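You operate a simulated robot arm through the tools that you are given. There is no shell and no other tool. Be economical: measure what you need, move in short steps, check, and stop when the job is done.

You are at the controls of a simulated two-armed robot. One attempt, no reset.

TASK
Carry the low grey tray with both arms and set it on the top of the grey cupboard. Then take the slim glass jar and put it on the red padlock. Then take the small red carton on the bench top round the ports and put it away on the shelf under the small steel bench. Then take the white cap and leave it on the small white tray. Then put the clear jug with a green handle on the clear end of the parts bench away on the free end of the steel table. Then open the lower drawer under the hose rack. Keep to this order. Set down upright: slim glass jar, small red carton, clear jug with a green handle.

The check looks at the end state, three seconds after you hand in, the way a careful person would. Anything else that was tipped, shoved, dropped, spilled or broken makes it a failure. A push-on lid holds only when it is set on centred and level and pressed home; a screw cap is set on level and turned clockwise until tight.

THE ROBOT
Two 6-joint arms with two-finger grippers on one trunk, on a base that drives. Base frame: it is fixed to the floor where the robot stands at the start and does not move with it; the origin is under the middle of the robot, x ahead of it, y to its left, z up; the surface under the hand at the start is at about z = 0.86. Readings come in m, degrees, newtons and seconds.
The left shoulder is at the start at [0.07, 0.148, 1.413], the right one opposite. With the tool pointing down near the work surface each hand reaches from about 0.38 to 0.66 m from the robot's upright axis, wherever it stands, measured 20 degrees to its own side. Places, roughly: clear jug with a green handle (13x8x14 cm) [-2, -4, 0.9]; free end of the steel table [-1.7, -1.4, 0.9]; low grey tray (24x18x3 cm) [0.5, 0.1, 0.9]; lower drawer under the hose rack [1, -4, 0.5]; red padlock (5x9x3 cm) [0.5, -2.6, 0.8]; shelf under the small steel bench [2.6, 1.4, 0.3]; slim glass jar (4x4x7 cm) [-0.1, -2.6, 0.8]; small red carton (6x6x9 cm) [0.2, -4, 0.9]; small white tray (19x14x3 cm) [-0.8, -4, 0.9]; top of the grey cupboard [2.5, 0.3, 0.9]; white cap (5x5x3 cm) [0.7, -4.1, 0.9]. Payload 2.45 kg a hand.
Tool frame (each hand has its own): the origin (TCP) lies between the finger pads and is the grasp point; the fingertips stand 0.03 m ahead of it; z points along the fingers, y is the line along which they close. Largest opening 0.106 m; the body of the gripper starts 0.079 m behind the TCP.
Orientation is told as [roll, pitch, yaw] about the base's x, y, z axes, in that order, counted from this pose: with the fingers straight down and closing along the base's y, the tool's x points along the base's -x, its y along +y and its z along -z.

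THE INTERFACE
- The arms move only by the tool apply_moves. It takes "left_targets", "right_targets" or both (then of equal length, played together; a hand with none holds still); each is a list of rows, each a list of 7 numbers: the shift along the tool's x, y, z in m, then the turn, a rotation vector about the tool's x, y, z in degrees, then the finger opening in m, from 0 to 0.106. In form: [[dx, dy, dz, ax, ay, az, hand], ...]. A call has 1 to 8 rows; each row is the pose to reach, as a shift and turn from the pose commanded when the call began, along the tool's axes at that moment. Rows are played at 5 a second. More than 0.05 m and 8.6 degrees between two rows, or a gripper value outside its range, and nothing of the call is played. Where a pose cannot be reached the arm comes as near as it can. A force on the tool above 40 N (or 10 N above the force at the start of the call, whichever is more), or a blocked arm, ends the call early, and 0.2 s more pass. The fingers move at their own pace (about 0.072 m/s each) and stop on an object; they squeeze with about 25 N. The grip force told is the motor's: it shows also when the fingers shut on nothing. Time passes only in rows, and 0.2 s behind the last, so rows that repeat a pose let the fingers close. It gives the time, the measured TCP pose, the force on the tool (base axes), the opening and the grip force at its end, in the units of the frame above (readings bear some noise), with the torque about the TCP (base axes, N m) and any sound that the robot's microphone picked up, and new pictures: "show" is both (left out), scene, wrist or none (wrist: the cameras of the hands that moved).
- Cameras (640 x 400 px; columns grow to the right, rows downward): "scene" is now at [0.1203, 0.0143, 1.6136]; the picture's right is [0.21, -0.98, 0.00], its down [-0.80, -0.17, -0.58] and it looks along [0.56, 0.12, -0.82] (base axes); focal length 258 px, centre (320, 200). "left" rides on the left gripper at [0.076, 0.002, -0.106] in its tool frame; the picture's right is [-0.02, 1.00, 0.00], its down [-0.78, -0.02, -0.62] and it looks along [-0.62, -0.01, 0.78] (tool axes); focal length 247 px, centre (320, 200). "right" rides on the right gripper at [0.076, -0.002, -0.106] in its tool frame; the picture's right is [0.02, 1.00, 0.00], its down [-0.78, 0.02, -0.62] and it looks along [-0.62, 0.01, 0.78] (tool axes); focal length 247 px, centre (320, 200). There is no depth. A picture from a camera that has moved, and an enlarged one, comes with that camera's place and axes in the base frame and with its lens.
- move_column(by): slides the trunk up (or, below 0, down) by that many m; the arms and the scene camera ride with it, the base frame stays. It gives what a move gives, with no picture.
- steer(legs): drives the robot by 1 to 6 legs, each [ahead, left, turn to the left] in m, m and degrees, along the robot's own axes; the way and the turn of a leg run together, so that a leg with both is an arc; at most 1.5 m and 180 degrees a leg. The arms and the cameras ride along, it lands a little off, and it stops where it bumps. It gives what a move gives, and a new picture of the scene camera.
- aim_head(pan, tilt): turns the head with the scene camera to pan (to the left, within 86 degrees either way) and tilt (down, from -29 to 69), counted from straight ahead of the robot. It gives what a move gives, and a new picture of the scene camera.
- close_up(camera, box): a new picture of the part [left, top, right, bottom] of that camera's present view, enlarged. No time passes.
- sign_off(): hands the job in; it is judged then, once.

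Work in short steps. Places have to be worked out from the pictures, the camera data and where the tool is seen: move nearer, look again, correct. Check each grasp and each placing, and mend what went wrong. You have 165 turns and 260 pictures in all, those below and enlarged ones among them. Open the grippers and draw the arms clear of the work before you hand the job in, unless the task says otherwise; then end with one line.

The tools are called after "Request:" as a command line: name --argument value ..., lists and objects as JSON in quotes. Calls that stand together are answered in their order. apply_moves: Moves the arms, as the interface text tells. Its arguments: {"type":"object","properties":{"left_targets":{"type":"array","items":{"type":"array","items":{"type":"number"}}},"right_targets":{"type":"array","items":{"type":"array","items":{"type":"number"}}},"show":{"type":"string","enum":["both","scene","wrist","none"]}},"required":[]} The other tools are called the same way: move_column (by) slides the trunk up or down; steer (legs) drives the base; aim_head (pan, tilt) turns the head that bears the scene camera; close_up (camera, box) takes an enlarged picture of a part of a camera's view; sign_off () hands the job in.

At the start:

```text
t: 0.0
left_ee_pos: [0.4009, 0.3202, 1.0862]
left_tcp_rot: [-0.1, -0.3, 0.0]
left_ft_force: [-0.1, 0.1, -0.3]
left_torque: [-0.03, -0.01, -0.02]
left_gripper_width: 0.1061
left_finger_force: 0.0
right_ee_pos: [0.6021, -0.0326, 0.9993]
right_tcp_rot: [0.0, 0.0, 0.0]
right_ft_force: [-0.1, 0.6, 1.0]
right_torque: [0.01, -0.04, -0.05]
right_gripper_width: 0.1062
right_finger_force: 0.1
trunk travel left (down, up): [-0.886, 0.054]
robot x, y, heading: [0.0029, 0.0014, -0.1]
head pan, tilt: [11.9, 54.8]
```

scene: 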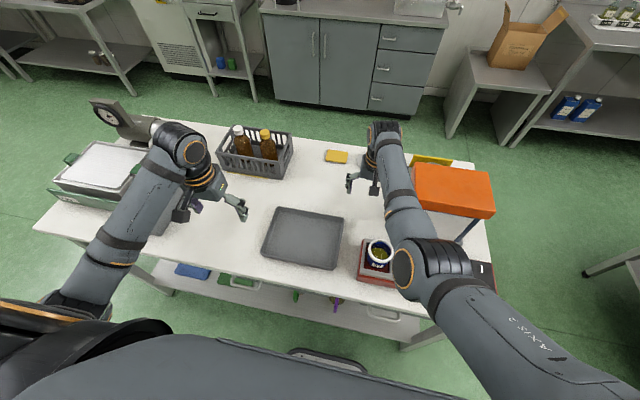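
right: 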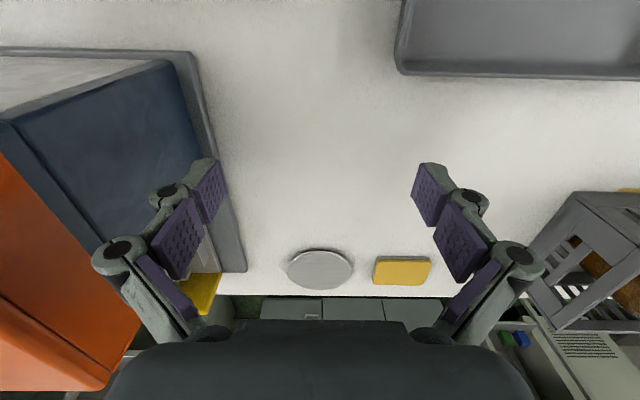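
left: 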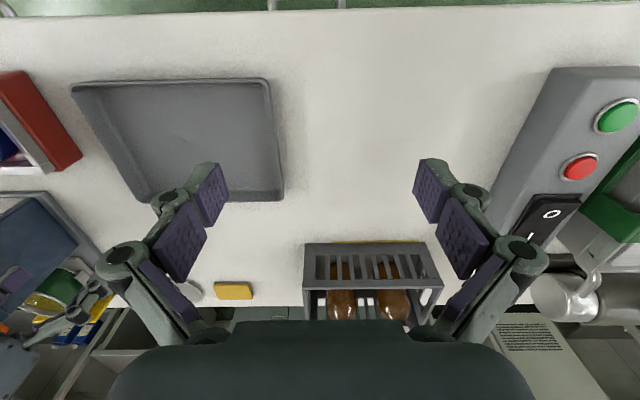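

The tray looks to span x 0.38–0.57 and y 0.03–0.24. Before picking it up I'll look around to learn the layout.

Request:
aim_head --pan 0 --tilt 20

Request:
aim_head --pan -80 --tilt 20

Request:
aim_head --pan 80 --tilt 25

Request:
aim_head --pan 0 --tilt 60

```text
t: 1.0
left_ee_pos: [0.4004, 0.3204, 1.0875]
left_tcp_rot: [-0.1, -0.2, -0.1]
left_ft_force: [0.2, 0.0, 0.0]
left_torque: [0.0, -0.02, 0.03]
left_gripper_width: 0.1061
left_finger_force: 0.0
right_ee_pos: [0.6024, -0.0328, 1.0004]
right_tcp_rot: [-0.1, 0.0, -0.1]
right_ft_force: [0.6, 0.0, 0.1]
right_torque: [0.01, 0.01, 0.0]
right_gripper_width: 0.106
right_finger_force: 0.2
trunk travel left (down, up): [-0.886, 0.054]
robot x, y, heading: [-0.0007, 0.0016, 0.1]
head pan, tilt: [0.0, 20.0]
camera scene: at [0.1426, -0.0005, 1.6653], right [0.0, -1.0, 0.0], down [-0.34, 0.0, -0.94], along [0.94, 0.0, -0.34], focal length 258 px, centre (320, 200)
```

scene: 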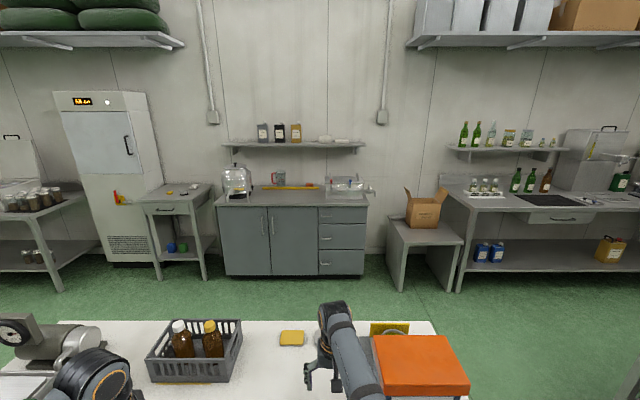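

```text
t: 2.5
left_ee_pos: [0.4004, 0.3195, 1.0876]
left_tcp_rot: [0.0, -0.1, 0.0]
left_ft_force: [-0.1, -0.9, -0.2]
left_torque: [0.0, -0.01, -0.03]
left_gripper_width: 0.1061
left_finger_force: 0.1
right_ee_pos: [0.6013, -0.0327, 1.0003]
right_tcp_rot: [0.0, 0.0, 0.1]
right_ft_force: [-0.2, -0.9, -0.3]
right_torque: [0.01, 0.01, 0.0]
right_gripper_width: 0.1061
right_finger_force: 0.1
trunk travel left (down, up): [-0.886, 0.054]
robot x, y, heading: [0.001, 0.0013, 0.2]
head pan, tilt: [-80.0, 20.0]
camera scene: at [0.0658, -0.0923, 1.6654], right [-0.98, -0.17, 0.0], down [-0.06, 0.34, -0.94], along [0.16, -0.93, -0.34], focal length 258 px, centre (320, 200)
```

scene: 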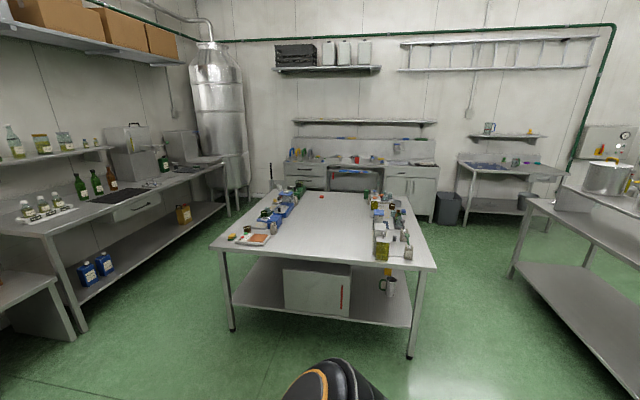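

```text
t: 5.0
left_ee_pos: [0.4016, 0.3195, 1.0865]
left_tcp_rot: [-0.1, -0.1, 0.1]
left_ft_force: [-1.1, 0.4, -0.5]
left_torque: [-0.05, 0.02, -0.01]
left_gripper_width: 0.1058
left_finger_force: 0.1
right_ee_pos: [0.602, -0.032, 0.9994]
right_tcp_rot: [0.0, 0.0, 0.0]
right_ft_force: [-0.9, -0.4, -0.5]
right_torque: [-0.02, 0.0, 0.01]
right_gripper_width: 0.1059
right_finger_force: 0.1
trunk travel left (down, up): [-0.886, 0.054]
robot x, y, heading: [-0.0007, 0.0023, -0.3]
head pan, tilt: [80.0, 25.0]
camera scene: at [0.0656, 0.0902, 1.6573], right [0.98, -0.17, 0.0], down [-0.07, -0.42, -0.91], along [0.16, 0.89, -0.42], focal length 258 px, centre (320, 200)
```

scene: 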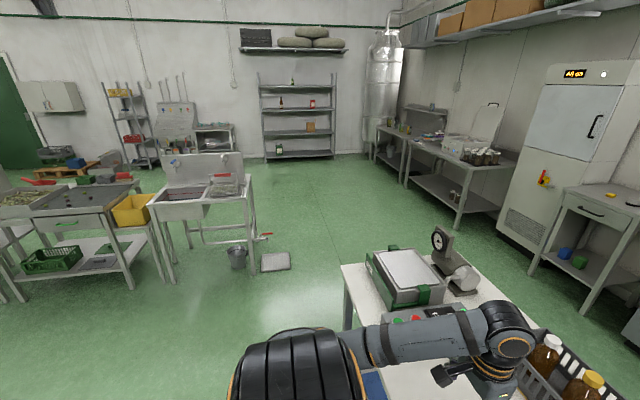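

```text
t: 6.5
left_ee_pos: [0.4016, 0.3199, 1.087]
left_tcp_rot: [-0.2, -0.2, 0.0]
left_ft_force: [-0.5, 0.4, 0.4]
left_torque: [-0.03, 0.0, 0.01]
left_gripper_width: 0.1058
left_finger_force: 0.1
right_ee_pos: [0.6027, -0.0316, 1.0005]
right_tcp_rot: [0.0, 0.0, 0.0]
right_ft_force: [0.6, -0.7, -0.6]
right_torque: [0.01, -0.01, -0.07]
right_gripper_width: 0.1064
right_finger_force: 0.1
trunk travel left (down, up): [-0.886, 0.054]
robot x, y, heading: [-0.0019, -0.0002, -0.1]
head pan, tilt: [0.0, 60.0]
camera scene: at [0.1162, -0.0005, 1.6073], right [0.0, -1.0, 0.0], down [-0.87, 0.0, -0.5], along [0.5, 0.0, -0.87], focal length 258 px, centre (320, 200)
```

scene: 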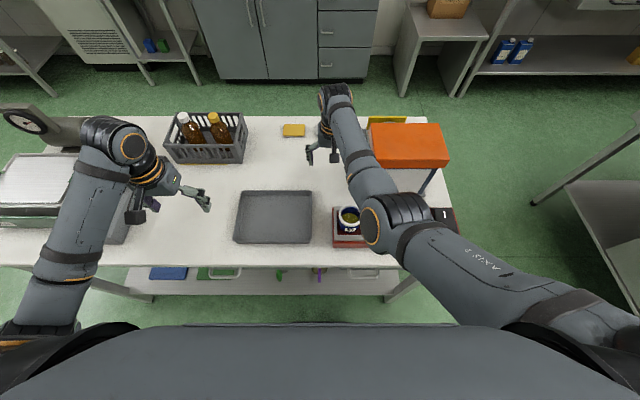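

From this view the tray rim spans about x 0.383–0.562 and y 0.02–0.258. I'll move both hands above the short rims (x≈0.472) with part-open fingers.

Request:
apply_moves --left_targets '[[-0.0175, -0.0155, 0.029, 0, 0, 0, 0.08], [-0.035, -0.031, 0.058, 0, 0, 0, 0.06], [-0.0525, -0.0465, 0.088, 0, 0, 0, 0.06], [-0.07, -0.062, 0.117, 0, 0, 0, 0.06]]' --right_targets '[[0.0325, 0.0135, 0.005, 0, 0, 0, 0.08], [0.065, 0.027, 0.01, 0, 0, 0, 0.06], [0.0975, 0.0405, 0.015, 0, 0, 0, 0.06], [0.13, 0.054, 0.02, 0, 0, 0, 0.06]]'

```text
t: 7.5
left_ee_pos: [0.4685, 0.2694, 0.9731]
left_tcp_rot: [-0.4, -0.1, 0.3]
left_ft_force: [0.3, -0.5, 0.7]
left_torque: [0.04, -0.01, 0.01]
left_gripper_width: 0.0602
left_finger_force: 0.0
left hand out of reach, approached as far as the arm can: row 1
right_ee_pos: [0.5772, -0.1136, 0.9825]
right_tcp_rot: [-6.5, -4.7, -2.9]
right_ft_force: [0.3, 32.5, -8.6]
right_torque: [-1.15, -0.03, -0.15]
right_gripper_width: 0.0396
right_finger_force: 0.1
right hand out of reach, approached as far as the arm can: row 2, 3, 4
trunk travel left (down, up): [-0.886, 0.054]
robot x, y, heading: [0.0016, -0.0012, 0.1]
head pan, tilt: [0.0, 60.0]
stopped in row 4 (right hand): the force on the tool passed its limit at 48 N (the readings are from after the stop); the commanded pose is now the measured one
camera scene: at [0.1187, 0.01, 1.607], right [0.0, -1.0, 0.01], down [-0.87, -0.01, -0.5], along [0.5, 0.0, -0.87], focal length 258 px, centre (320, 200)
camera right: at [0.493, -0.0981, 1.0818], right [0.04, 0.99, -0.11], down [0.73, 0.05, 0.68], along [0.68, -0.11, -0.73], focal length 247 px, centre (320, 200)
camera left: at [0.3917, 0.2707, 1.0788], right [0.02, 1.0, -0.01], down [0.78, -0.01, 0.62], along [0.62, -0.02, -0.78], focal length 247 px, centre (320, 200)
```

scene: 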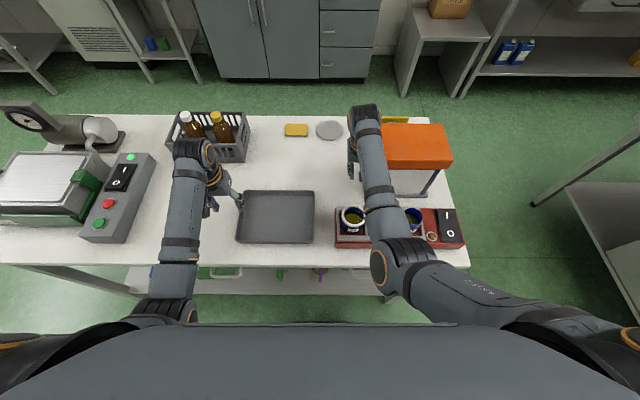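
right: 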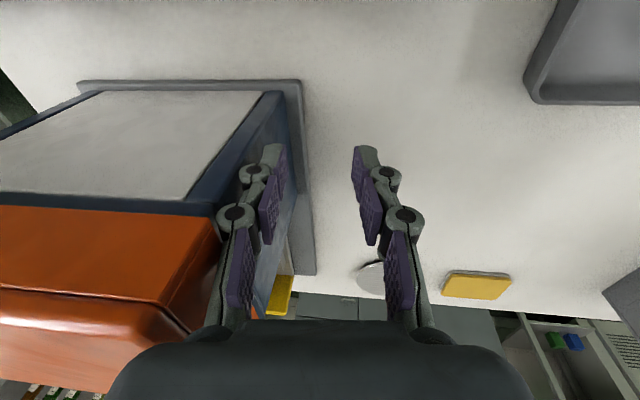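
left: 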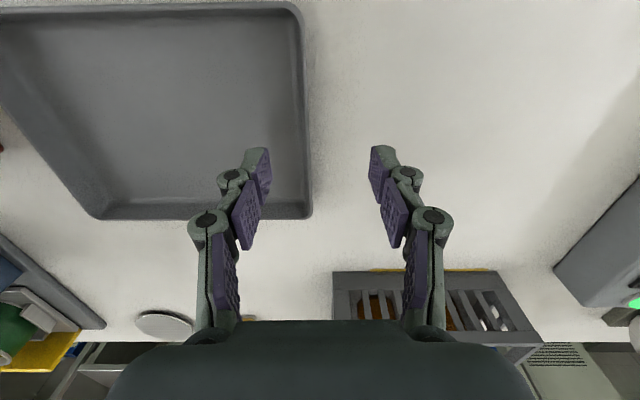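

The right hand's inward target was out of its reach and its finger pressed on the blue and orange box, though the box looks unmoved. I'll back the hand off and raise both arms, then drive left so the tray sits centred in front.

Request:
apply_moves --right_targets '[[0, 0.02, 0, 0, 0, 0, 0.04], [-0.008, 0.045, -0.005, -3, 2.3, -1.4, 0.04], [-0.012, 0.07, -0.03, -6.5, 4.7, -2.9, 0.06], [-0.012, 0.08, -0.06, -6.5, 4.7, -2.9, 0.06]]' --left_targets '[[0, 0, -0.02, 0, 0, 0, 0.06], [0, 0, -0.04, 0, 0, 0, 0.06], [0, 0, -0.06, 0, 0, 0, 0.06], [0, 0, -0.08, 0, 0, 0, 0.06]]' --show "scene"

```text
t: 8.5
left_ee_pos: [0.4735, 0.2704, 1.0336]
left_tcp_rot: [-0.1, -0.3, 0.1]
left_ft_force: [1.0, 0.0, -0.8]
left_torque: [0.01, 0.0, 0.0]
left_gripper_width: 0.0602
left_finger_force: 0.0
left hand out of reach, approached as far as the arm can: row 3, 4
right_ee_pos: [0.5909, -0.057, 1.0326]
right_tcp_rot: [-1.4, 0.0, -1.6]
right_ft_force: [0.0, 0.3, 0.2]
right_torque: [0.02, -0.04, -0.01]
right_gripper_width: 0.0599
right_finger_force: 0.1
trunk travel left (down, up): [-0.886, 0.054]
robot x, y, heading: [-0.0002, -0.0006, -0.1]
head pan, tilt: [0.0, 60.0]
camera scene: at [0.1154, 0.0002, 1.6072], right [0.0, -1.0, 0.0], down [-0.87, 0.0, -0.5], along [0.5, 0.0, -0.87], focal length 258 px, centre (320, 200)
```

scene: 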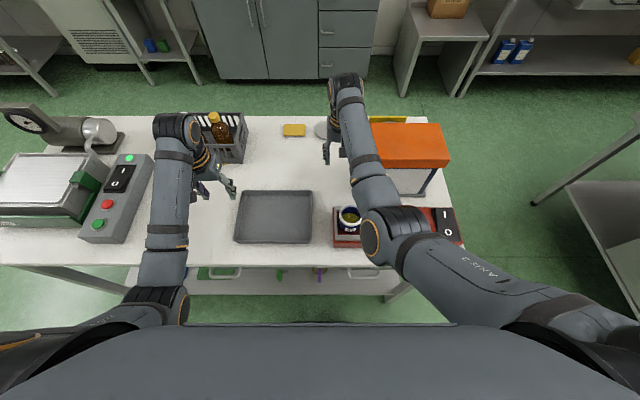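

The box is unmoved. I'll drive 0.139 m left and 3 cm back so the tray is centred between the arms.

Request:
steer --legs '[[-0.03, 0.139, 0]]'

```text
t: 9.9
left_ee_pos: [0.4463, 0.4058, 1.0336]
left_tcp_rot: [-0.1, -0.3, -0.1]
left_ft_force: [-0.3, 0.0, -0.4]
left_torque: [0.05, -0.02, 0.03]
left_gripper_width: 0.0597
left_finger_force: 0.1
right_ee_pos: [0.5646, 0.081, 1.0359]
right_tcp_rot: [-1.0, -0.3, -1.7]
right_ft_force: [0.1, 0.0, -0.3]
right_torque: [0.02, -0.01, -0.01]
right_gripper_width: 0.0599
right_finger_force: 0.1
trunk travel left (down, up): [-0.886, 0.054]
robot x, y, heading: [-0.0322, 0.1393, -0.3]
head pan, tilt: [0.0, 60.0]
camera scene: at [0.0869, 0.1357, 1.6072], right [0.0, -1.0, 0.0], down [-0.87, 0.0, -0.5], along [0.5, 0.0, -0.87], focal length 258 px, centre (320, 200)
```

scene: 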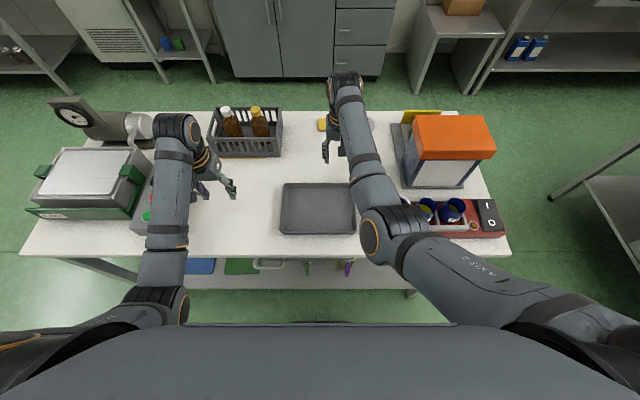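

Now the tray is centred. I'll bring both hands above the rims (x 0.472, y 0.253 and 0.027, z 0.97).

Request:
apply_moves --left_targets '[[-0.006, -0.038, 0.016, 0, 0, 0, 0.06], [-0.013, -0.076, 0.032, 0, 0, 0, 0.06], [-0.02, -0.115, 0.048, 0, 0, 0, 0.06], [-0.026, -0.153, 0.064, 0, 0, 0, 0.06], [-0.026, -0.153, 0.064, 0, 0, 0, 0.06]]' --right_targets '[[0.023, -0.013, 0.016, -0.2, 0, -0.4, 0.06], [0.046, -0.027, 0.032, -0.5, 0, -0.8, 0.06], [0.07, -0.04, 0.048, -0.8, 0, -1.2, 0.06], [0.0926, -0.054, 0.066, -1, 0.3, -1.7, 0.06], [0.0926, -0.054, 0.066, -1, 0.3, -1.7, 0.06]]'

```text
t: 11.3
left_ee_pos: [0.4677, 0.3077, 0.9593]
left_tcp_rot: [5.2, 0.3, 1.4]
left_ft_force: [-0.3, -0.7, 0.3]
left_torque: [0.01, 0.01, -0.01]
left_gripper_width: 0.0598
left_finger_force: 0.0
right_ee_pos: [0.5164, -0.0188, 1.01]
right_tcp_rot: [-4.9, -6.2, -1.5]
right_ft_force: [0.0, -0.3, 0.3]
right_torque: [-0.02, 0.02, 0.07]
right_gripper_width: 0.0601
right_finger_force: 0.0
trunk travel left (down, up): [-0.886, 0.054]
robot x, y, heading: [-0.0271, 0.138, -0.2]
head pan, tilt: [0.0, 60.0]
stopped in row 5 (left hand): the arm was blocked; the commanded pose is now the measured one
camera scene: at [0.0858, 0.138, 1.6073], right [0.0, -1.0, 0.0], down [-0.87, 0.0, -0.5], along [0.5, 0.0, -0.87], focal length 258 px, centre (320, 200)
camera right: at [0.4298, -0.0086, 1.1079], right [0.01, 1.0, -0.09], down [0.71, 0.05, 0.7], along [0.7, -0.07, -0.71], focal length 247 px, centre (320, 200)
camera left: at [0.3926, 0.2971, 1.0649], right [0.0, 1.0, 0.09], down [0.79, -0.05, 0.61], along [0.62, 0.07, -0.78], focal length 247 px, centre (320, 200)
```

scene: 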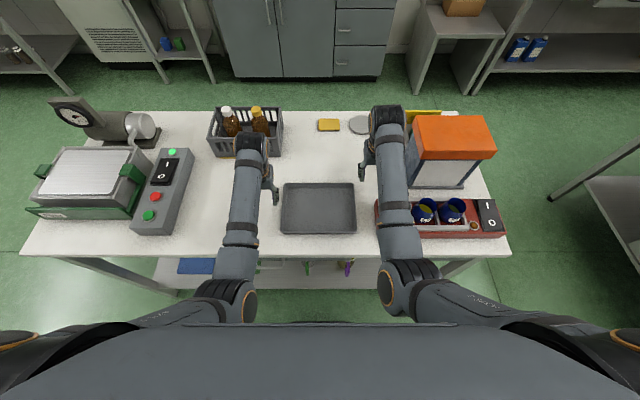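
right: 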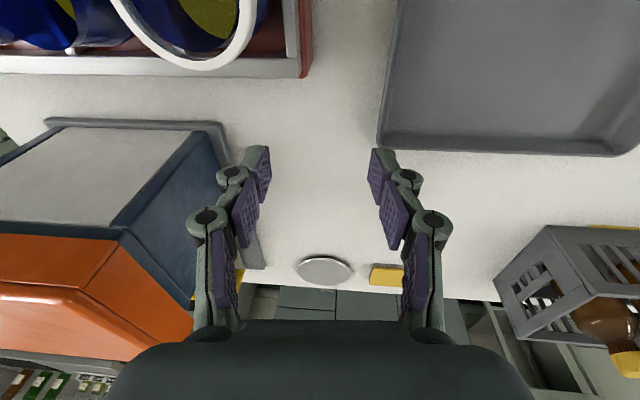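
left: 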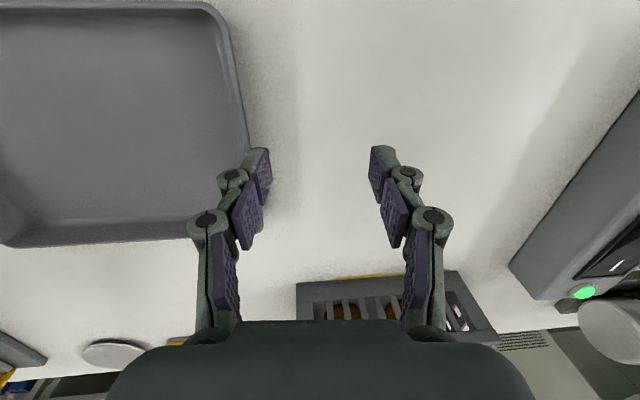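

Both hands lagged behind with some tilt, and neither touched anything visible. I'll repeat the move with smaller, slower steps and restore a level tool.

Request:
apply_moves --left_targets '[[0, -0.01, 0, 1.3, 0, 0.3, 0.06], [0, -0.02, 0, 2.6, 0, 0.7, 0.06], [-0.002, -0.03, -0.003, 3.9, 0, 1, 0.06], [-0.004, -0.042, -0.006, 5.2, -0.3, 1.4, 0.06], [-0.004, -0.055, -0.01, 5.2, -0.3, 1.4, 0.06], [-0.004, -0.055, -0.01, 5.2, -0.3, 1.4, 0.06], [-0.004, -0.055, -0.01, 5.2, -0.3, 1.4, 0.06]]' --right_targets '[[0.005, 0.01, 0.005, -1, 1.2, 0, 0.06], [0.013, 0.02, 0.01, -2, 2.4, -0.5, 0.06], [0.022, 0.03, 0.015, -3, 4, -1, 0.06], [0.031, 0.04, 0.02, -4, 5, -1.2, 0.06], [0.04, 0.046, 0.025, -4.9, 6.2, -1.5, 0.06], [0.042, 0.046, 0.03, -4.9, 6.2, -1.5, 0.06], [0.042, 0.046, 0.03, -4.9, 6.2, -1.5, 0.06]]'

```text
t: 13.1
left_ee_pos: [0.4722, 0.3055, 0.9515]
left_tcp_rot: [5.2, 0.6, 1.6]
left_ft_force: [0.3, -0.6, -0.5]
left_torque: [0.0, -0.02, 0.0]
left_gripper_width: 0.0601
left_finger_force: 0.1
right_ee_pos: [0.5074, -0.0118, 0.9936]
right_tcp_rot: [-3.5, -3.5, -1.5]
right_ft_force: [0.2, 0.5, -0.7]
right_torque: [0.0, 0.02, -0.01]
right_gripper_width: 0.0602
right_finger_force: 0.0
trunk travel left (down, up): [-0.886, 0.054]
robot x, y, heading: [-0.0344, 0.1411, -0.2]
head pan, tilt: [0.0, 60.0]
stopped in row 7 (left hand): the arm was blocked; the commanded pose is now the measured one
camera scene: at [0.0863, 0.1387, 1.6072], right [0.0, -1.0, 0.0], down [-0.87, 0.0, -0.5], along [0.5, 0.0, -0.87], focal length 258 px, centre (320, 200)
camera right: at [0.4248, -0.0043, 1.0945], right [0.01, 1.0, -0.06], down [0.75, 0.04, 0.66], along [0.66, -0.05, -0.74], focal length 247 px, centre (320, 200)
camera left: at [0.3963, 0.2949, 1.0587], right [0.0, 1.0, 0.09], down [0.79, -0.05, 0.61], along [0.61, 0.07, -0.79], focal length 247 px, centre (320, 200)
```

scene: 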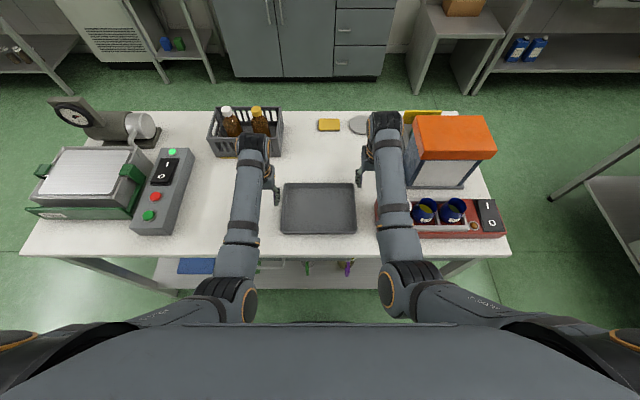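
right: 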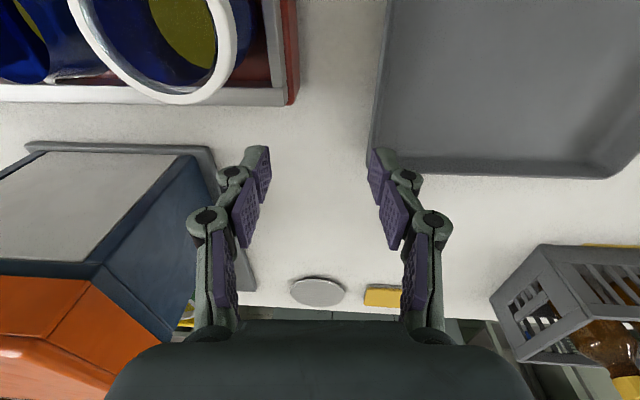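
left: 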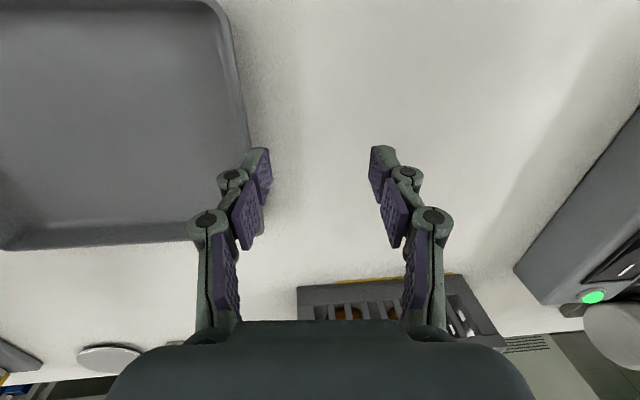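

The left arm is blocked with no tool force, so its elbow is probably meeting the trunk at this short reach. I'll nudge the right hand inward and up, clear of the mug, then back the robot off about 0.1 m so the arms reach further out.

Request:
apply_moves --left_targets '[[0, 0.01, -0.01, 2, 0, 0, 0.06], [0, 0.01, -0.02, 3, 0, 1, 0.06], [0, 0.01, -0.03, 4, 0, 1, 0.06]]' --right_targets '[[-0.015, 0.01, -0.01, -1, 1, 0, 0.03], [-0.03, 0.02, -0.02, -2, 2, 0, 0.02], [-0.03, 0.03, -0.025, -3, 3, 0, 0.02]]' --show "none"

Request:
steer --legs '[[-0.1, 0, 0]]'

```text
t: 13.9
left_ee_pos: [0.4706, 0.3108, 0.9823]
left_tcp_rot: [1.0, 0.6, 0.5]
left_ft_force: [0.2, 0.0, 1.1]
left_torque: [0.0, 0.01, 0.01]
left_gripper_width: 0.0599
left_finger_force: 0.1
right_ee_pos: [0.5347, 0.0228, 1.0172]
right_tcp_rot: [-0.4, -0.2, -1.5]
right_ft_force: [0.7, 0.2, 0.2]
right_torque: [0.0, 0.02, 0.0]
right_gripper_width: 0.0201
right_finger_force: 0.0
trunk travel left (down, up): [-0.886, 0.054]
robot x, y, heading: [-0.0278, 0.1429, 0.0]
head pan, tilt: [0.0, 60.0]
```

```text
t: 15.0
left_ee_pos: [0.3737, 0.3108, 0.982]
left_tcp_rot: [0.9, 0.7, 0.5]
left_ft_force: [-0.4, 0.2, 0.6]
left_torque: [0.0, 0.0, 0.0]
left_gripper_width: 0.0598
left_finger_force: 0.1
right_ee_pos: [0.4356, 0.023, 1.0151]
right_tcp_rot: [-0.5, -0.2, -1.5]
right_ft_force: [0.7, 0.1, 0.1]
right_torque: [0.0, 0.03, 0.02]
right_gripper_width: 0.0201
right_finger_force: 0.0
trunk travel left (down, up): [-0.886, 0.054]
robot x, y, heading: [-0.1321, 0.1406, -0.1]
head pan, tilt: [0.0, 60.0]
camera scene: at [-0.011, 0.1389, 1.6069], right [0.0, -1.0, 0.0], down [-0.87, 0.0, -0.5], along [0.5, 0.0, -0.87], focal length 258 px, centre (320, 200)
```

scene: 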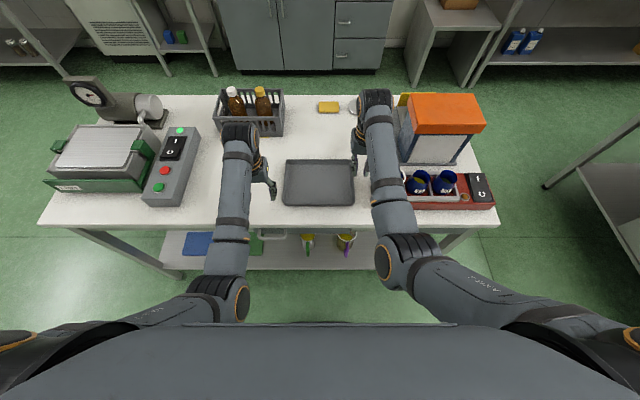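

The hands have room now. I'll move to above the rims again.

Request:
apply_moves --left_targets '[[-0.025, -0.015, 0.006, 0.3, 0, 0, 0.06], [-0.05, -0.03, 0.012, 0.6, -0.3, 0.3, 0.06], [-0.075, -0.045, 0.018, 0.9, -0.7, 0.5, 0.06], [-0.098, -0.058, 0.022, 0.9, -0.7, 0.5, 0.06], [-0.098, -0.058, 0.022, 0.9, -0.7, 0.5, 0.06]]' --right_targets '[[-0.01, 0.001, 0.01, 0, 0, -0.5, 0.03], [-0.02, 0.002, 0.02, -0.5, 0, -1, 0.04], [-0.03, 0.003, 0.035, -0.5, 0.2, -1.5, 0.06], [-0.036, 0.004, 0.055, -0.5, 0.2, -1.5, 0.06], [-0.036, 0.004, 0.055, -0.5, 0.2, -1.5, 0.06]]'

```text
t: 16.2
left_ee_pos: [0.4707, 0.2541, 0.9596]
left_tcp_rot: [-0.1, -0.2, 0.1]
left_ft_force: [-0.4, -0.2, -0.1]
left_torque: [0.02, -0.03, 0.0]
left_gripper_width: 0.0599
left_finger_force: 0.0
right_ee_pos: [0.471, 0.0235, 0.9623]
right_tcp_rot: [0.1, 0.0, 0.1]
right_ft_force: [0.0, 0.6, 0.0]
right_torque: [0.03, -0.03, 0.04]
right_gripper_width: 0.0602
right_finger_force: 0.0
trunk travel left (down, up): [-0.886, 0.054]
robot x, y, heading: [-0.1272, 0.139, -0.2]
head pan, tilt: [0.0, 60.0]
camera scene: at [-0.0143, 0.1391, 1.6072], right [0.0, -1.0, 0.0], down [-0.87, 0.0, -0.5], along [0.5, 0.0, -0.87], focal length 258 px, centre (320, 200)
camera right: at [0.394, 0.0231, 1.0687], right [-0.02, 1.0, 0.0], down [0.78, 0.02, 0.62], along [0.62, 0.01, -0.78], focal length 247 px, centre (320, 200)
camera left: at [0.3934, 0.2551, 1.0657], right [0.02, 1.0, 0.0], down [0.78, -0.02, 0.62], along [0.62, -0.01, -0.78], focal length 247 px, centre (320, 200)
```

scene: 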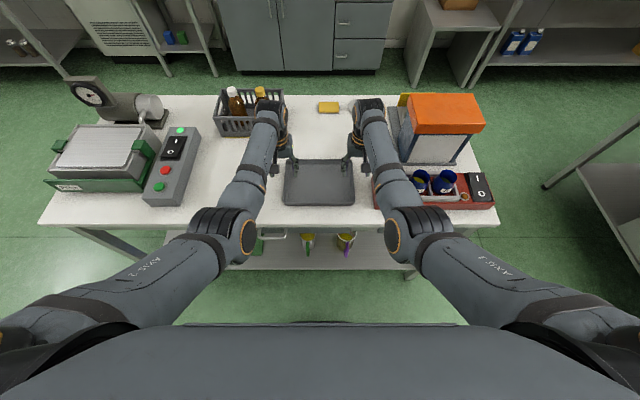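
right: 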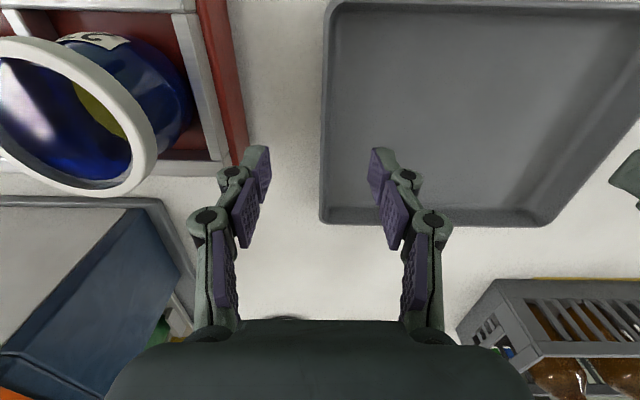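
left: 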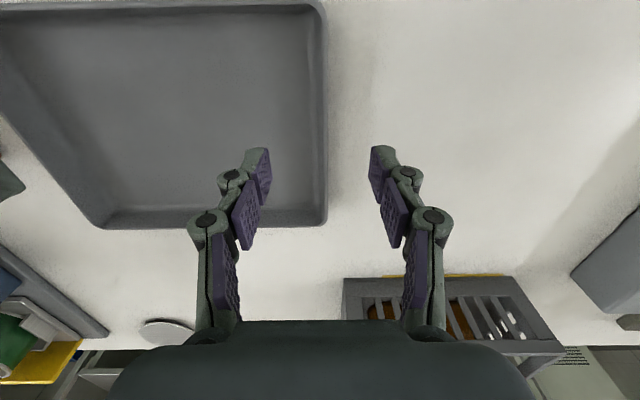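

Both rims are centred between the fingers. I'll lower both hands to z≈0.90 and close them.

Request:
apply_moves --left_targets '[[0, 0, 0.02, 0, 0, 0, 0.06], [0, 0, 0.04, 0, 0, 0, 0.06], [0, 0, 0.058, 0, 0, 0, 0.06], [0, 0, 0.058, 0, 0, 0, 0.06]]' --right_targets '[[0, 0.003, 0.02, 0, 0, 0, 0.06], [0, 0.003, 0.04, 0, 0, 0, 0.06], [0, 0.003, 0.061, 0, 0, 0, 0.06], [0, 0.003, 0.061, 0, 0, 0, 0.06]]' --show "wrist"

```text
t: 17.2
left_ee_pos: [0.4706, 0.2546, 0.8998]
left_tcp_rot: [0.0, -0.2, -0.1]
left_ft_force: [0.2, 0.3, 0.1]
left_torque: [0.03, 0.03, -0.01]
left_gripper_width: 0.0601
left_finger_force: 0.1
right_ee_pos: [0.4706, 0.0282, 0.9008]
right_tcp_rot: [0.2, -0.1, 0.0]
right_ft_force: [-0.6, 1.0, 0.2]
right_torque: [0.01, -0.04, -0.02]
right_gripper_width: 0.06
right_finger_force: 0.0
trunk travel left (down, up): [-0.886, 0.054]
robot x, y, heading: [-0.1289, 0.142, -0.2]
head pan, tilt: [0.0, 60.0]
camera right: at [0.3936, 0.0265, 1.008], right [-0.02, 1.0, 0.0], down [0.78, 0.02, 0.62], along [0.62, 0.02, -0.78], focal length 247 px, centre (320, 200)
camera left: at [0.3932, 0.2552, 1.0055], right [0.02, 1.0, 0.0], down [0.78, -0.02, 0.62], along [0.62, -0.01, -0.78], focal length 247 px, centre (320, 200)
```

right: 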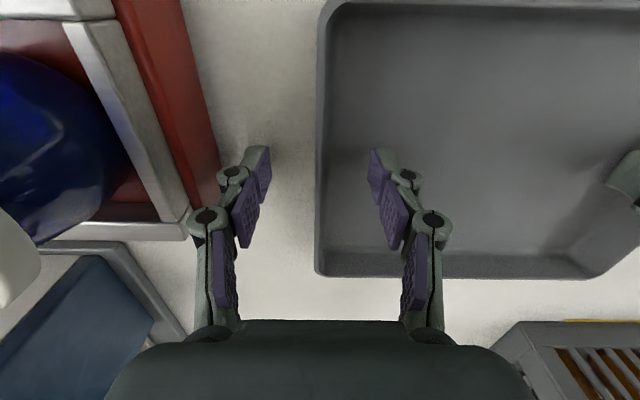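
left: 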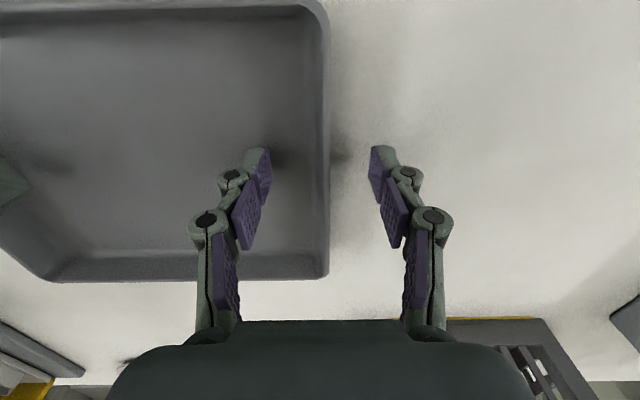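

Clear on both sides, so I'll close on the rims.

Request:
apply_moves --left_targets '[[0, 0, 0.003, 0, 0, 0, 0.03], [0, 0, 0.003, 0, 0, 0, 0.0], [0, 0, 0.003, 0, 0, 0, 0.0], [0, 0, 0.003, 0, 0, 0, 0.0]]' --right_targets '[[0, 0, 0.003, 0, 0, 0, 0.03], [0, 0, 0.003, 0, 0, 0, 0.0], [0, 0, 0.003, 0, 0, 0, 0.0], [0, 0, 0.003, 0, 0, 0, 0.0]]' --show "wrist"

```text
t: 18.2
left_ee_pos: [0.4696, 0.254, 0.8957]
left_tcp_rot: [0.2, -0.1, 0.0]
left_ft_force: [-1.1, 4.7, -0.6]
left_torque: [-0.41, -0.03, -0.03]
left_gripper_width: 0.0057
left_finger_force: 24.7
right_ee_pos: [0.4705, 0.0265, 0.8985]
right_tcp_rot: [0.1, 0.0, 0.0]
right_ft_force: [0.8, -4.3, -0.1]
right_torque: [0.37, 0.08, -0.23]
right_gripper_width: 0.0059
right_finger_force: 24.7
trunk travel left (down, up): [-0.886, 0.054]
robot x, y, heading: [-0.127, 0.138, -0.0]
head pan, tilt: [0.0, 60.0]
camera right: at [0.3937, 0.0259, 1.0052], right [-0.02, 1.0, 0.0], down [0.78, 0.02, 0.62], along [0.62, 0.01, -0.78], focal length 247 px, centre (320, 200)
camera left: at [0.3933, 0.2557, 1.0029], right [0.02, 1.0, 0.0], down [0.78, -0.02, 0.62], along [0.62, -0.01, -0.78], focal length 247 px, centre (320, 200)
```

right: 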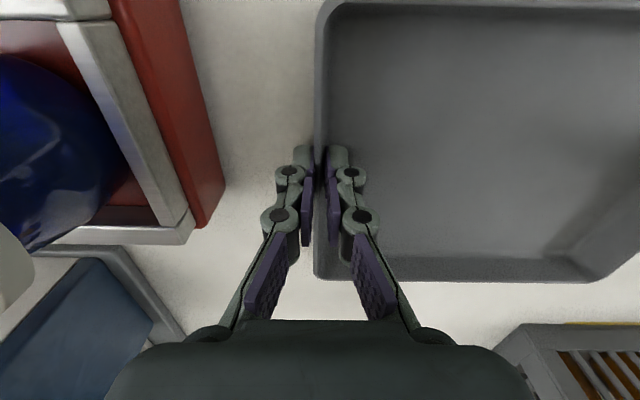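
left: 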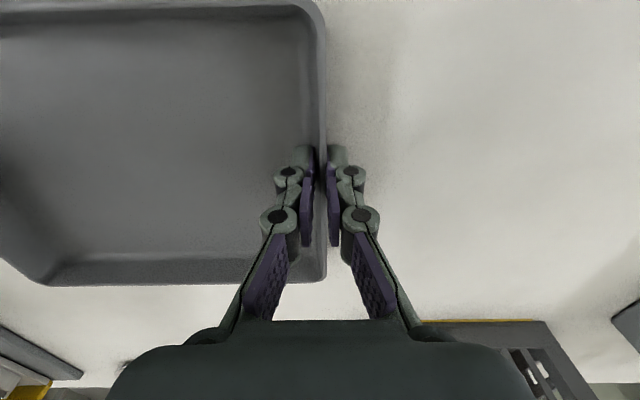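

Both rims are gripped at 6 mm. I'll lift the tray 6 cm with both arms together.

Request:
apply_moves --left_targets '[[0, 0, -0.015, 0, 0, 0, 0], [0, 0, -0.03, 0, 0, 0, 0], [0, 0, -0.045, 0, 0, 0, 0], [0, 0, -0.06, 0, 0, 0, 0], [0, 0, -0.06, 0, 0, 0, 0]]' --right_targets '[[0, 0, -0.015, 0, 0, 0, 0], [0, 0, -0.03, 0, 0, 0, 0], [0, 0, -0.045, 0, 0, 0, 0], [0, 0, -0.06, 0, 0, 0, 0], [0, 0, -0.06, 0, 0, 0, 0]]' --show "scene"

```text
t: 19.4
left_ee_pos: [0.4696, 0.2554, 0.9571]
left_tcp_rot: [0.2, -0.3, 0.0]
left_ft_force: [3.1, 13.6, 0.3]
left_torque: [-0.25, 0.03, 0.39]
left_gripper_width: 0.0061
left_finger_force: 24.7
right_ee_pos: [0.4711, 0.0273, 0.956]
right_tcp_rot: [0.1, 0.1, 0.0]
right_ft_force: [-3.8, -13.1, -0.8]
right_torque: [0.2, 0.03, 0.38]
right_gripper_width: 0.006
right_finger_force: 25.2
trunk travel left (down, up): [-0.886, 0.054]
robot x, y, heading: [-0.1342, 0.1418, -0.0]
head pan, tilt: [0.0, 60.0]
camera scene: at [-0.0136, 0.1389, 1.6072], right [0.0, -1.0, 0.0], down [-0.87, 0.0, -0.5], along [0.5, 0.0, -0.87], focal length 258 px, centre (320, 200)
```

scene: 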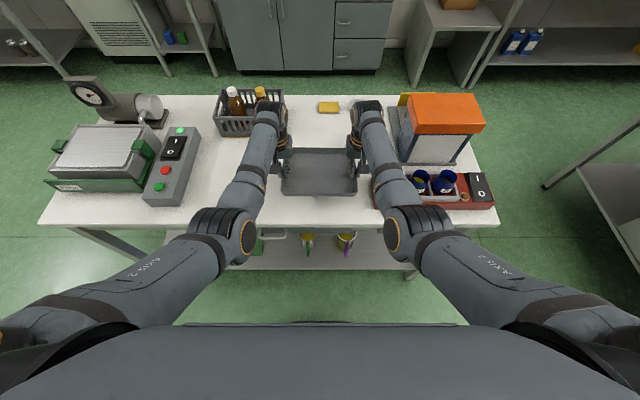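

The tray is level and held. I'll raise the trunk 5 cm, back away from the table and go round its left side towards the cupboard in stages.

Request:
move_column --by 0.05

Request:
steer --legs '[[-0.38, 0, 0], [0, 1.4, 0]]'

Request:
aim_head --pan 0 --tilt 30

```text
t: 20.3
left_ee_pos: [0.4696, 0.2561, 1.0086]
left_tcp_rot: [0.1, -0.2, 0.0]
left_ft_force: [3.0, 18.5, -0.9]
left_torque: [-0.18, -0.37, 0.49]
left_gripper_width: 0.006
left_finger_force: 25.3
right_ee_pos: [0.4721, 0.0275, 1.0062]
right_tcp_rot: [0.0, 0.0, 0.0]
right_ft_force: [-4.2, -17.8, -1.7]
right_torque: [0.17, 0.45, 0.45]
right_gripper_width: 0.0059
right_finger_force: 25.0
trunk travel left (down, up): [-0.936, 0.004]
robot x, y, heading: [-0.1264, 0.1398, -0.0]
head pan, tilt: [0.0, 60.0]
```

```text
t: 29.4
left_ee_pos: [0.0975, 1.675, 1.0074]
left_tcp_rot: [0.2, -0.3, -0.5]
left_ft_force: [4.2, 21.7, -0.8]
left_torque: [-0.09, -0.07, 0.41]
left_gripper_width: 0.006
left_finger_force: 24.9
right_ee_pos: [0.0972, 1.4467, 1.0067]
right_tcp_rot: [0.1, 0.1, -0.6]
right_ft_force: [-4.4, -22.4, -1.6]
right_torque: [0.07, 0.05, 0.42]
right_gripper_width: 0.006
right_finger_force: 25.3
trunk travel left (down, up): [-0.936, 0.004]
robot x, y, heading: [-0.5018, 1.565, -1.0]
head pan, tilt: [0.0, 60.0]
camera scene: at [-0.3869, 1.5623, 1.6572], right [-0.01, -1.0, 0.0], down [-0.87, 0.01, -0.5], along [0.5, -0.01, -0.87], focal length 258 px, centre (320, 200)
```

scene: 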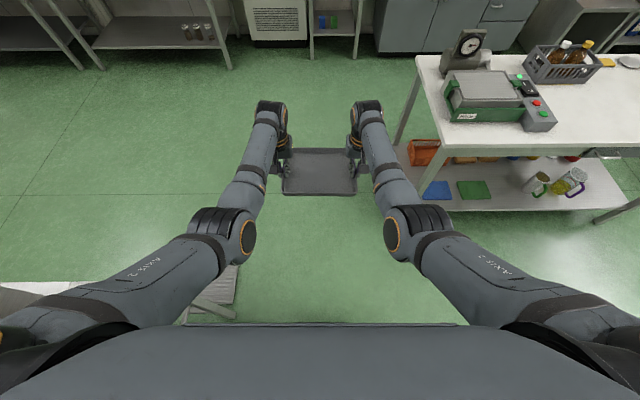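

```text
t: 30.4
left_ee_pos: [0.0985, 1.675, 1.0071]
left_tcp_rot: [0.2, -0.1, -0.5]
left_ft_force: [2.4, 2.3, -1.0]
left_torque: [-0.48, -0.15, 0.27]
left_gripper_width: 0.0061
left_finger_force: 25.1
right_ee_pos: [0.0959, 1.4466, 1.0061]
right_tcp_rot: [0.1, 0.2, -0.6]
right_ft_force: [-2.2, -0.9, -1.3]
right_torque: [0.43, 0.12, 0.31]
right_gripper_width: 0.0061
right_finger_force: 25.0
trunk travel left (down, up): [-0.936, 0.004]
robot x, y, heading: [-0.506, 1.5632, -0.6]
head pan, tilt: [0.0, 30.0]
camera scene: at [-0.3631, 1.5628, 1.6992], right [-0.01, -1.0, 0.0], down [-0.5, 0.01, -0.87], along [0.87, -0.01, -0.5], focal length 258 px, centre (320, 200)
```

scene: 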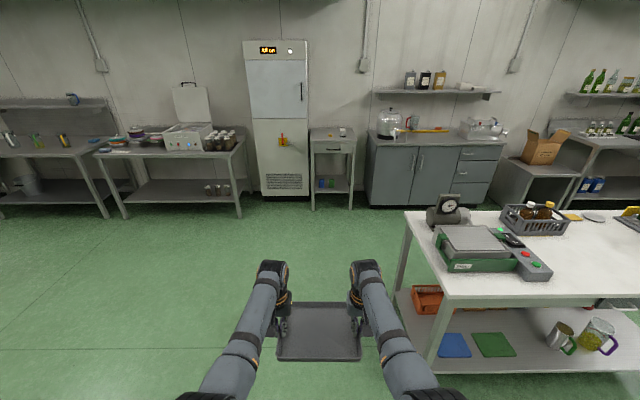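

The way ahead is clear. I'll drive forward to x≈1.2, then right to y≈0.35.

Request:
steer --legs '[[1.45, 0.03, 0.7], [0.25, 0, 0], [0, -1.2, 0]]'

```text
t: 44.7
left_ee_pos: [1.7958, 0.5101, 1.0087]
left_tcp_rot: [0.2, -0.1, -0.5]
left_ft_force: [1.9, 5.2, -0.3]
left_torque: [-0.39, -0.03, 0.29]
left_gripper_width: 0.0062
left_finger_force: 25.0
right_ee_pos: [1.7959, 0.2831, 1.0073]
right_tcp_rot: [0.0, 0.0, -0.4]
right_ft_force: [-3.7, -5.0, -0.6]
right_torque: [0.35, 0.0, 0.31]
right_gripper_width: 0.0061
right_finger_force: 25.3
trunk travel left (down, up): [-0.936, 0.004]
robot x, y, heading: [1.1964, 0.4001, -0.5]
head pan, tilt: [0.0, 30.0]
camera scene: at [1.3351, 0.397, 1.6993], right [-0.01, -1.0, 0.0], down [-0.5, 0.0, -0.87], along [0.87, -0.01, -0.5], focal length 258 px, centre (320, 200)
```

scene: 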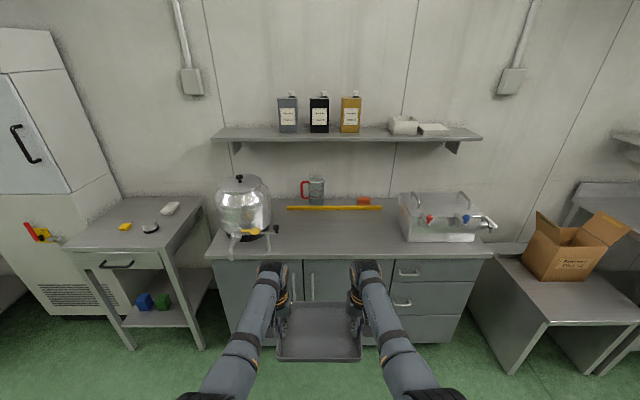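

Between the kettle and the clear box there's a free area about 0.6 m wide, centred at y≈0.33. I'll drive ahead 0.55 m and look down.

Request:
steer --legs '[[0.55, -0.06, 0.5]]'

Request:
aim_head --pan 0 --tilt 55

```text
t: 47.9
left_ee_pos: [2.3531, 0.4619, 1.0086]
left_tcp_rot: [0.2, -0.2, 0.7]
left_ft_force: [0.5, 1.8, -0.6]
left_torque: [-0.47, -0.22, -0.2]
left_gripper_width: 0.0059
left_finger_force: 24.6
right_ee_pos: [2.3575, 0.2334, 1.0065]
right_tcp_rot: [-0.1, 0.0, 0.7]
right_ft_force: [-0.8, -0.3, -0.4]
right_torque: [0.39, 0.2, 0.3]
right_gripper_width: 0.0059
right_finger_force: 24.8
trunk travel left (down, up): [-0.936, 0.004]
robot x, y, heading: [1.7566, 0.3427, 0.4]
head pan, tilt: [0.0, 30.0]
camera scene: at [1.8937, 0.3401, 1.6995], right [0.01, -1.0, 0.0], down [-0.5, -0.01, -0.87], along [0.87, 0.01, -0.5], focal length 258 px, centre (320, 200)
```

scene: 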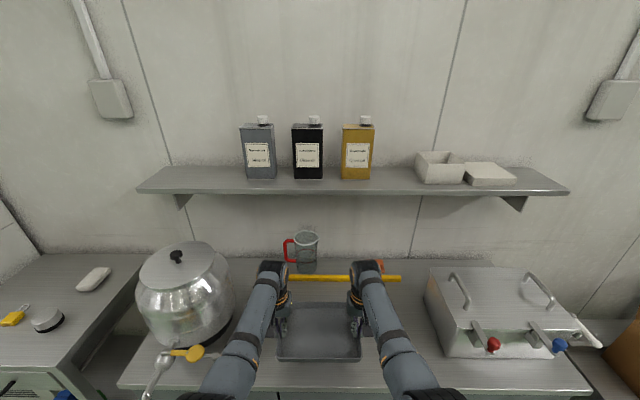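

```text
t: 48.8
left_ee_pos: [2.3542, 0.4615, 1.0078]
left_tcp_rot: [0.2, -0.2, 0.7]
left_ft_force: [-0.8, 0.2, -0.9]
left_torque: [-0.46, 0.08, -0.31]
left_gripper_width: 0.0058
left_finger_force: 24.9
right_ee_pos: [2.3587, 0.2342, 1.006]
right_tcp_rot: [-0.1, 0.1, 0.7]
right_ft_force: [0.3, -0.4, -2.1]
right_torque: [0.46, -0.02, 0.24]
right_gripper_width: 0.006
right_finger_force: 25.4
trunk travel left (down, up): [-0.936, 0.004]
robot x, y, heading: [1.7567, 0.3359, 0.7]
head pan, tilt: [0.0, 55.0]
camera scene: at [1.8779, 0.3396, 1.6632], right [0.01, -1.0, 0.0], down [-0.82, -0.01, -0.57], along [0.57, 0.01, -0.82], focal length 258 px, centre (320, 200)
```

scene: 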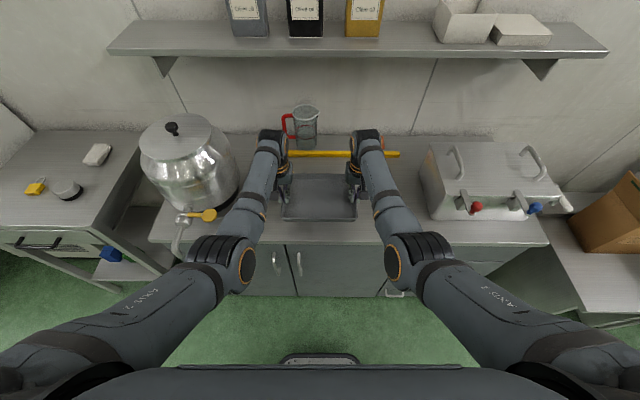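

The area under the tray is clear. I'll go 4 cm further forward, lower the trunk 4 cm, then lower the rest with the arms while watching force.

Request:
steer --legs '[[0.04, 0, -0.5]]'

Request:
move_column --by -0.04

Request:
apply_moves --left_targets '[[0, 0, 0.008, 0, 0, 0, 0], [0, 0, 0.016, 0, 0, 0, 0], [0, 0, 0.024, 0, 0, 0, 0], [0, 0, 0.032, 0, 0, 0, 0]]' --right_targets '[[0, 0, 0.008, 0, 0, 0, 0], [0, 0, 0.016, 0, 0, 0, 0], [0, 0, 0.024, 0, 0, 0, 0], [0, 0, 0.032, 0, 0, 0, 0]]'

```text
t: 49.7
left_ee_pos: [2.3864, 0.4567, 1.0122]
left_tcp_rot: [0.3, -0.5, 0.2]
left_ft_force: [-1.3, 0.7, 0.1]
left_torque: [-0.46, 0.02, -0.3]
left_gripper_width: 0.0058
left_finger_force: 24.9
right_ee_pos: [2.3898, 0.2298, 1.0118]
right_tcp_rot: [0.0, -0.4, 0.2]
right_ft_force: [-0.5, 0.0, -0.5]
right_torque: [0.4, -0.15, 0.28]
right_gripper_width: 0.006
right_finger_force: 25.6
trunk travel left (down, up): [-0.936, 0.004]
robot x, y, heading: [1.7932, 0.3351, 0.0]
head pan, tilt: [0.0, 55.0]
camera scene: at [1.9048, 0.3393, 1.6643], right [0.0, -1.0, 0.0], down [-0.82, 0.0, -0.58], along [0.58, 0.0, -0.82], focal length 258 px, centre (320, 200)
```

scene: 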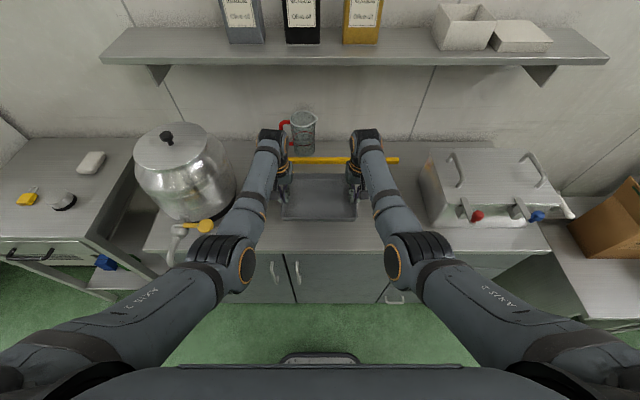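

```text
t: 50.5
left_ee_pos: [2.3952, 0.4563, 0.9671]
left_tcp_rot: [0.2, -0.1, 0.2]
left_ft_force: [0.0, 1.2, -1.3]
left_torque: [-0.52, 0.2, -0.23]
left_gripper_width: 0.0062
left_finger_force: 24.9
right_ee_pos: [2.3972, 0.229, 0.9665]
right_tcp_rot: [0.0, 0.0, 0.2]
right_ft_force: [0.2, -0.4, -1.7]
right_torque: [0.39, -0.14, 0.2]
right_gripper_width: 0.0059
right_finger_force: 24.8
trunk travel left (down, up): [-0.896, 0.044]
robot x, y, heading: [1.7943, 0.3387, 0.2]
head pan, tilt: [0.0, 55.0]
```

```text
t: 51.5
left_ee_pos: [2.3938, 0.457, 0.9356]
left_tcp_rot: [0.2, -0.2, 0.2]
left_ft_force: [-2.9, -1.4, -0.8]
left_torque: [-0.51, -0.02, -0.21]
left_gripper_width: 0.0062
left_finger_force: 24.1
right_ee_pos: [2.3981, 0.2277, 0.9338]
right_tcp_rot: [0.1, 0.0, 0.2]
right_ft_force: [1.9, 1.3, -0.8]
right_torque: [0.48, 0.02, -0.24]
right_gripper_width: 0.0061
right_finger_force: 25.9
trunk travel left (down, up): [-0.896, 0.044]
robot x, y, heading: [1.7968, 0.3414, 0.0]
head pan, tilt: [0.0, 55.0]
camera scene: at [1.9171, 0.3389, 1.6233], right [0.0, -1.0, 0.0], down [-0.82, 0.0, -0.57], along [0.57, 0.0, -0.82], focal length 258 px, centre (320, 200)
camera right: at [2.3205, 0.2269, 1.0406], right [-0.03, 1.0, 0.0], down [0.78, 0.02, 0.62], along [0.62, 0.02, -0.78], focal length 247 px, centre (320, 200)
camera left: at [2.3183, 0.4565, 1.0419], right [0.02, 1.0, 0.0], down [0.78, -0.02, 0.62], along [0.62, -0.01, -0.78], focal length 247 px, centre (320, 200)
```

scene: 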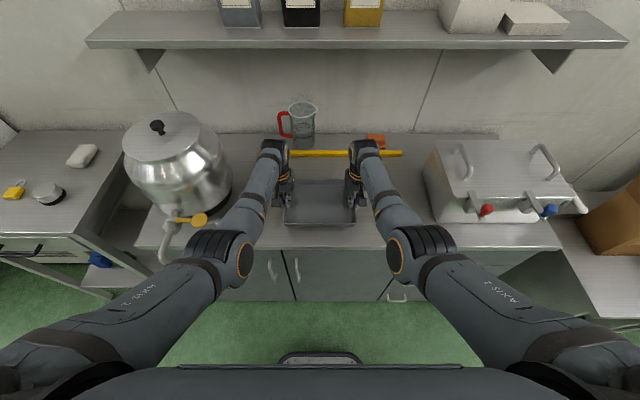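
right: 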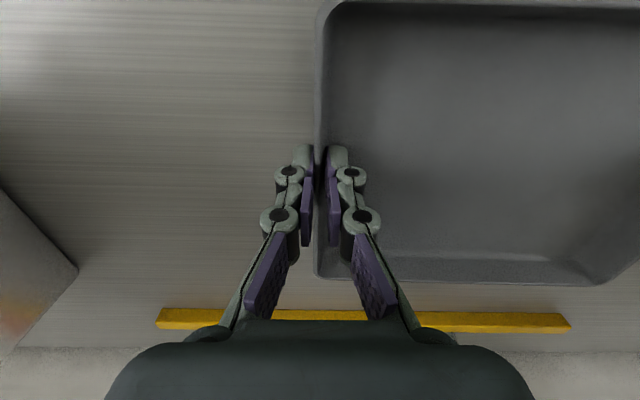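
left: 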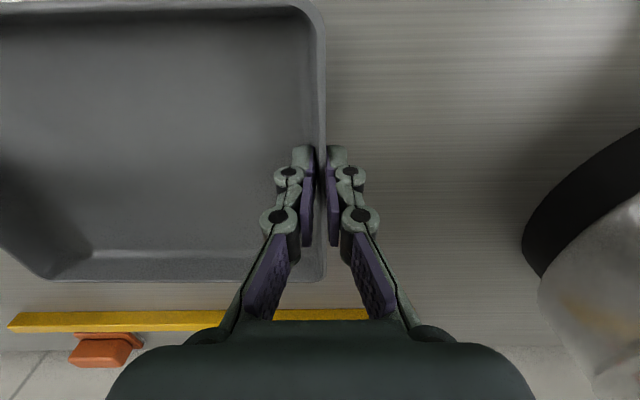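

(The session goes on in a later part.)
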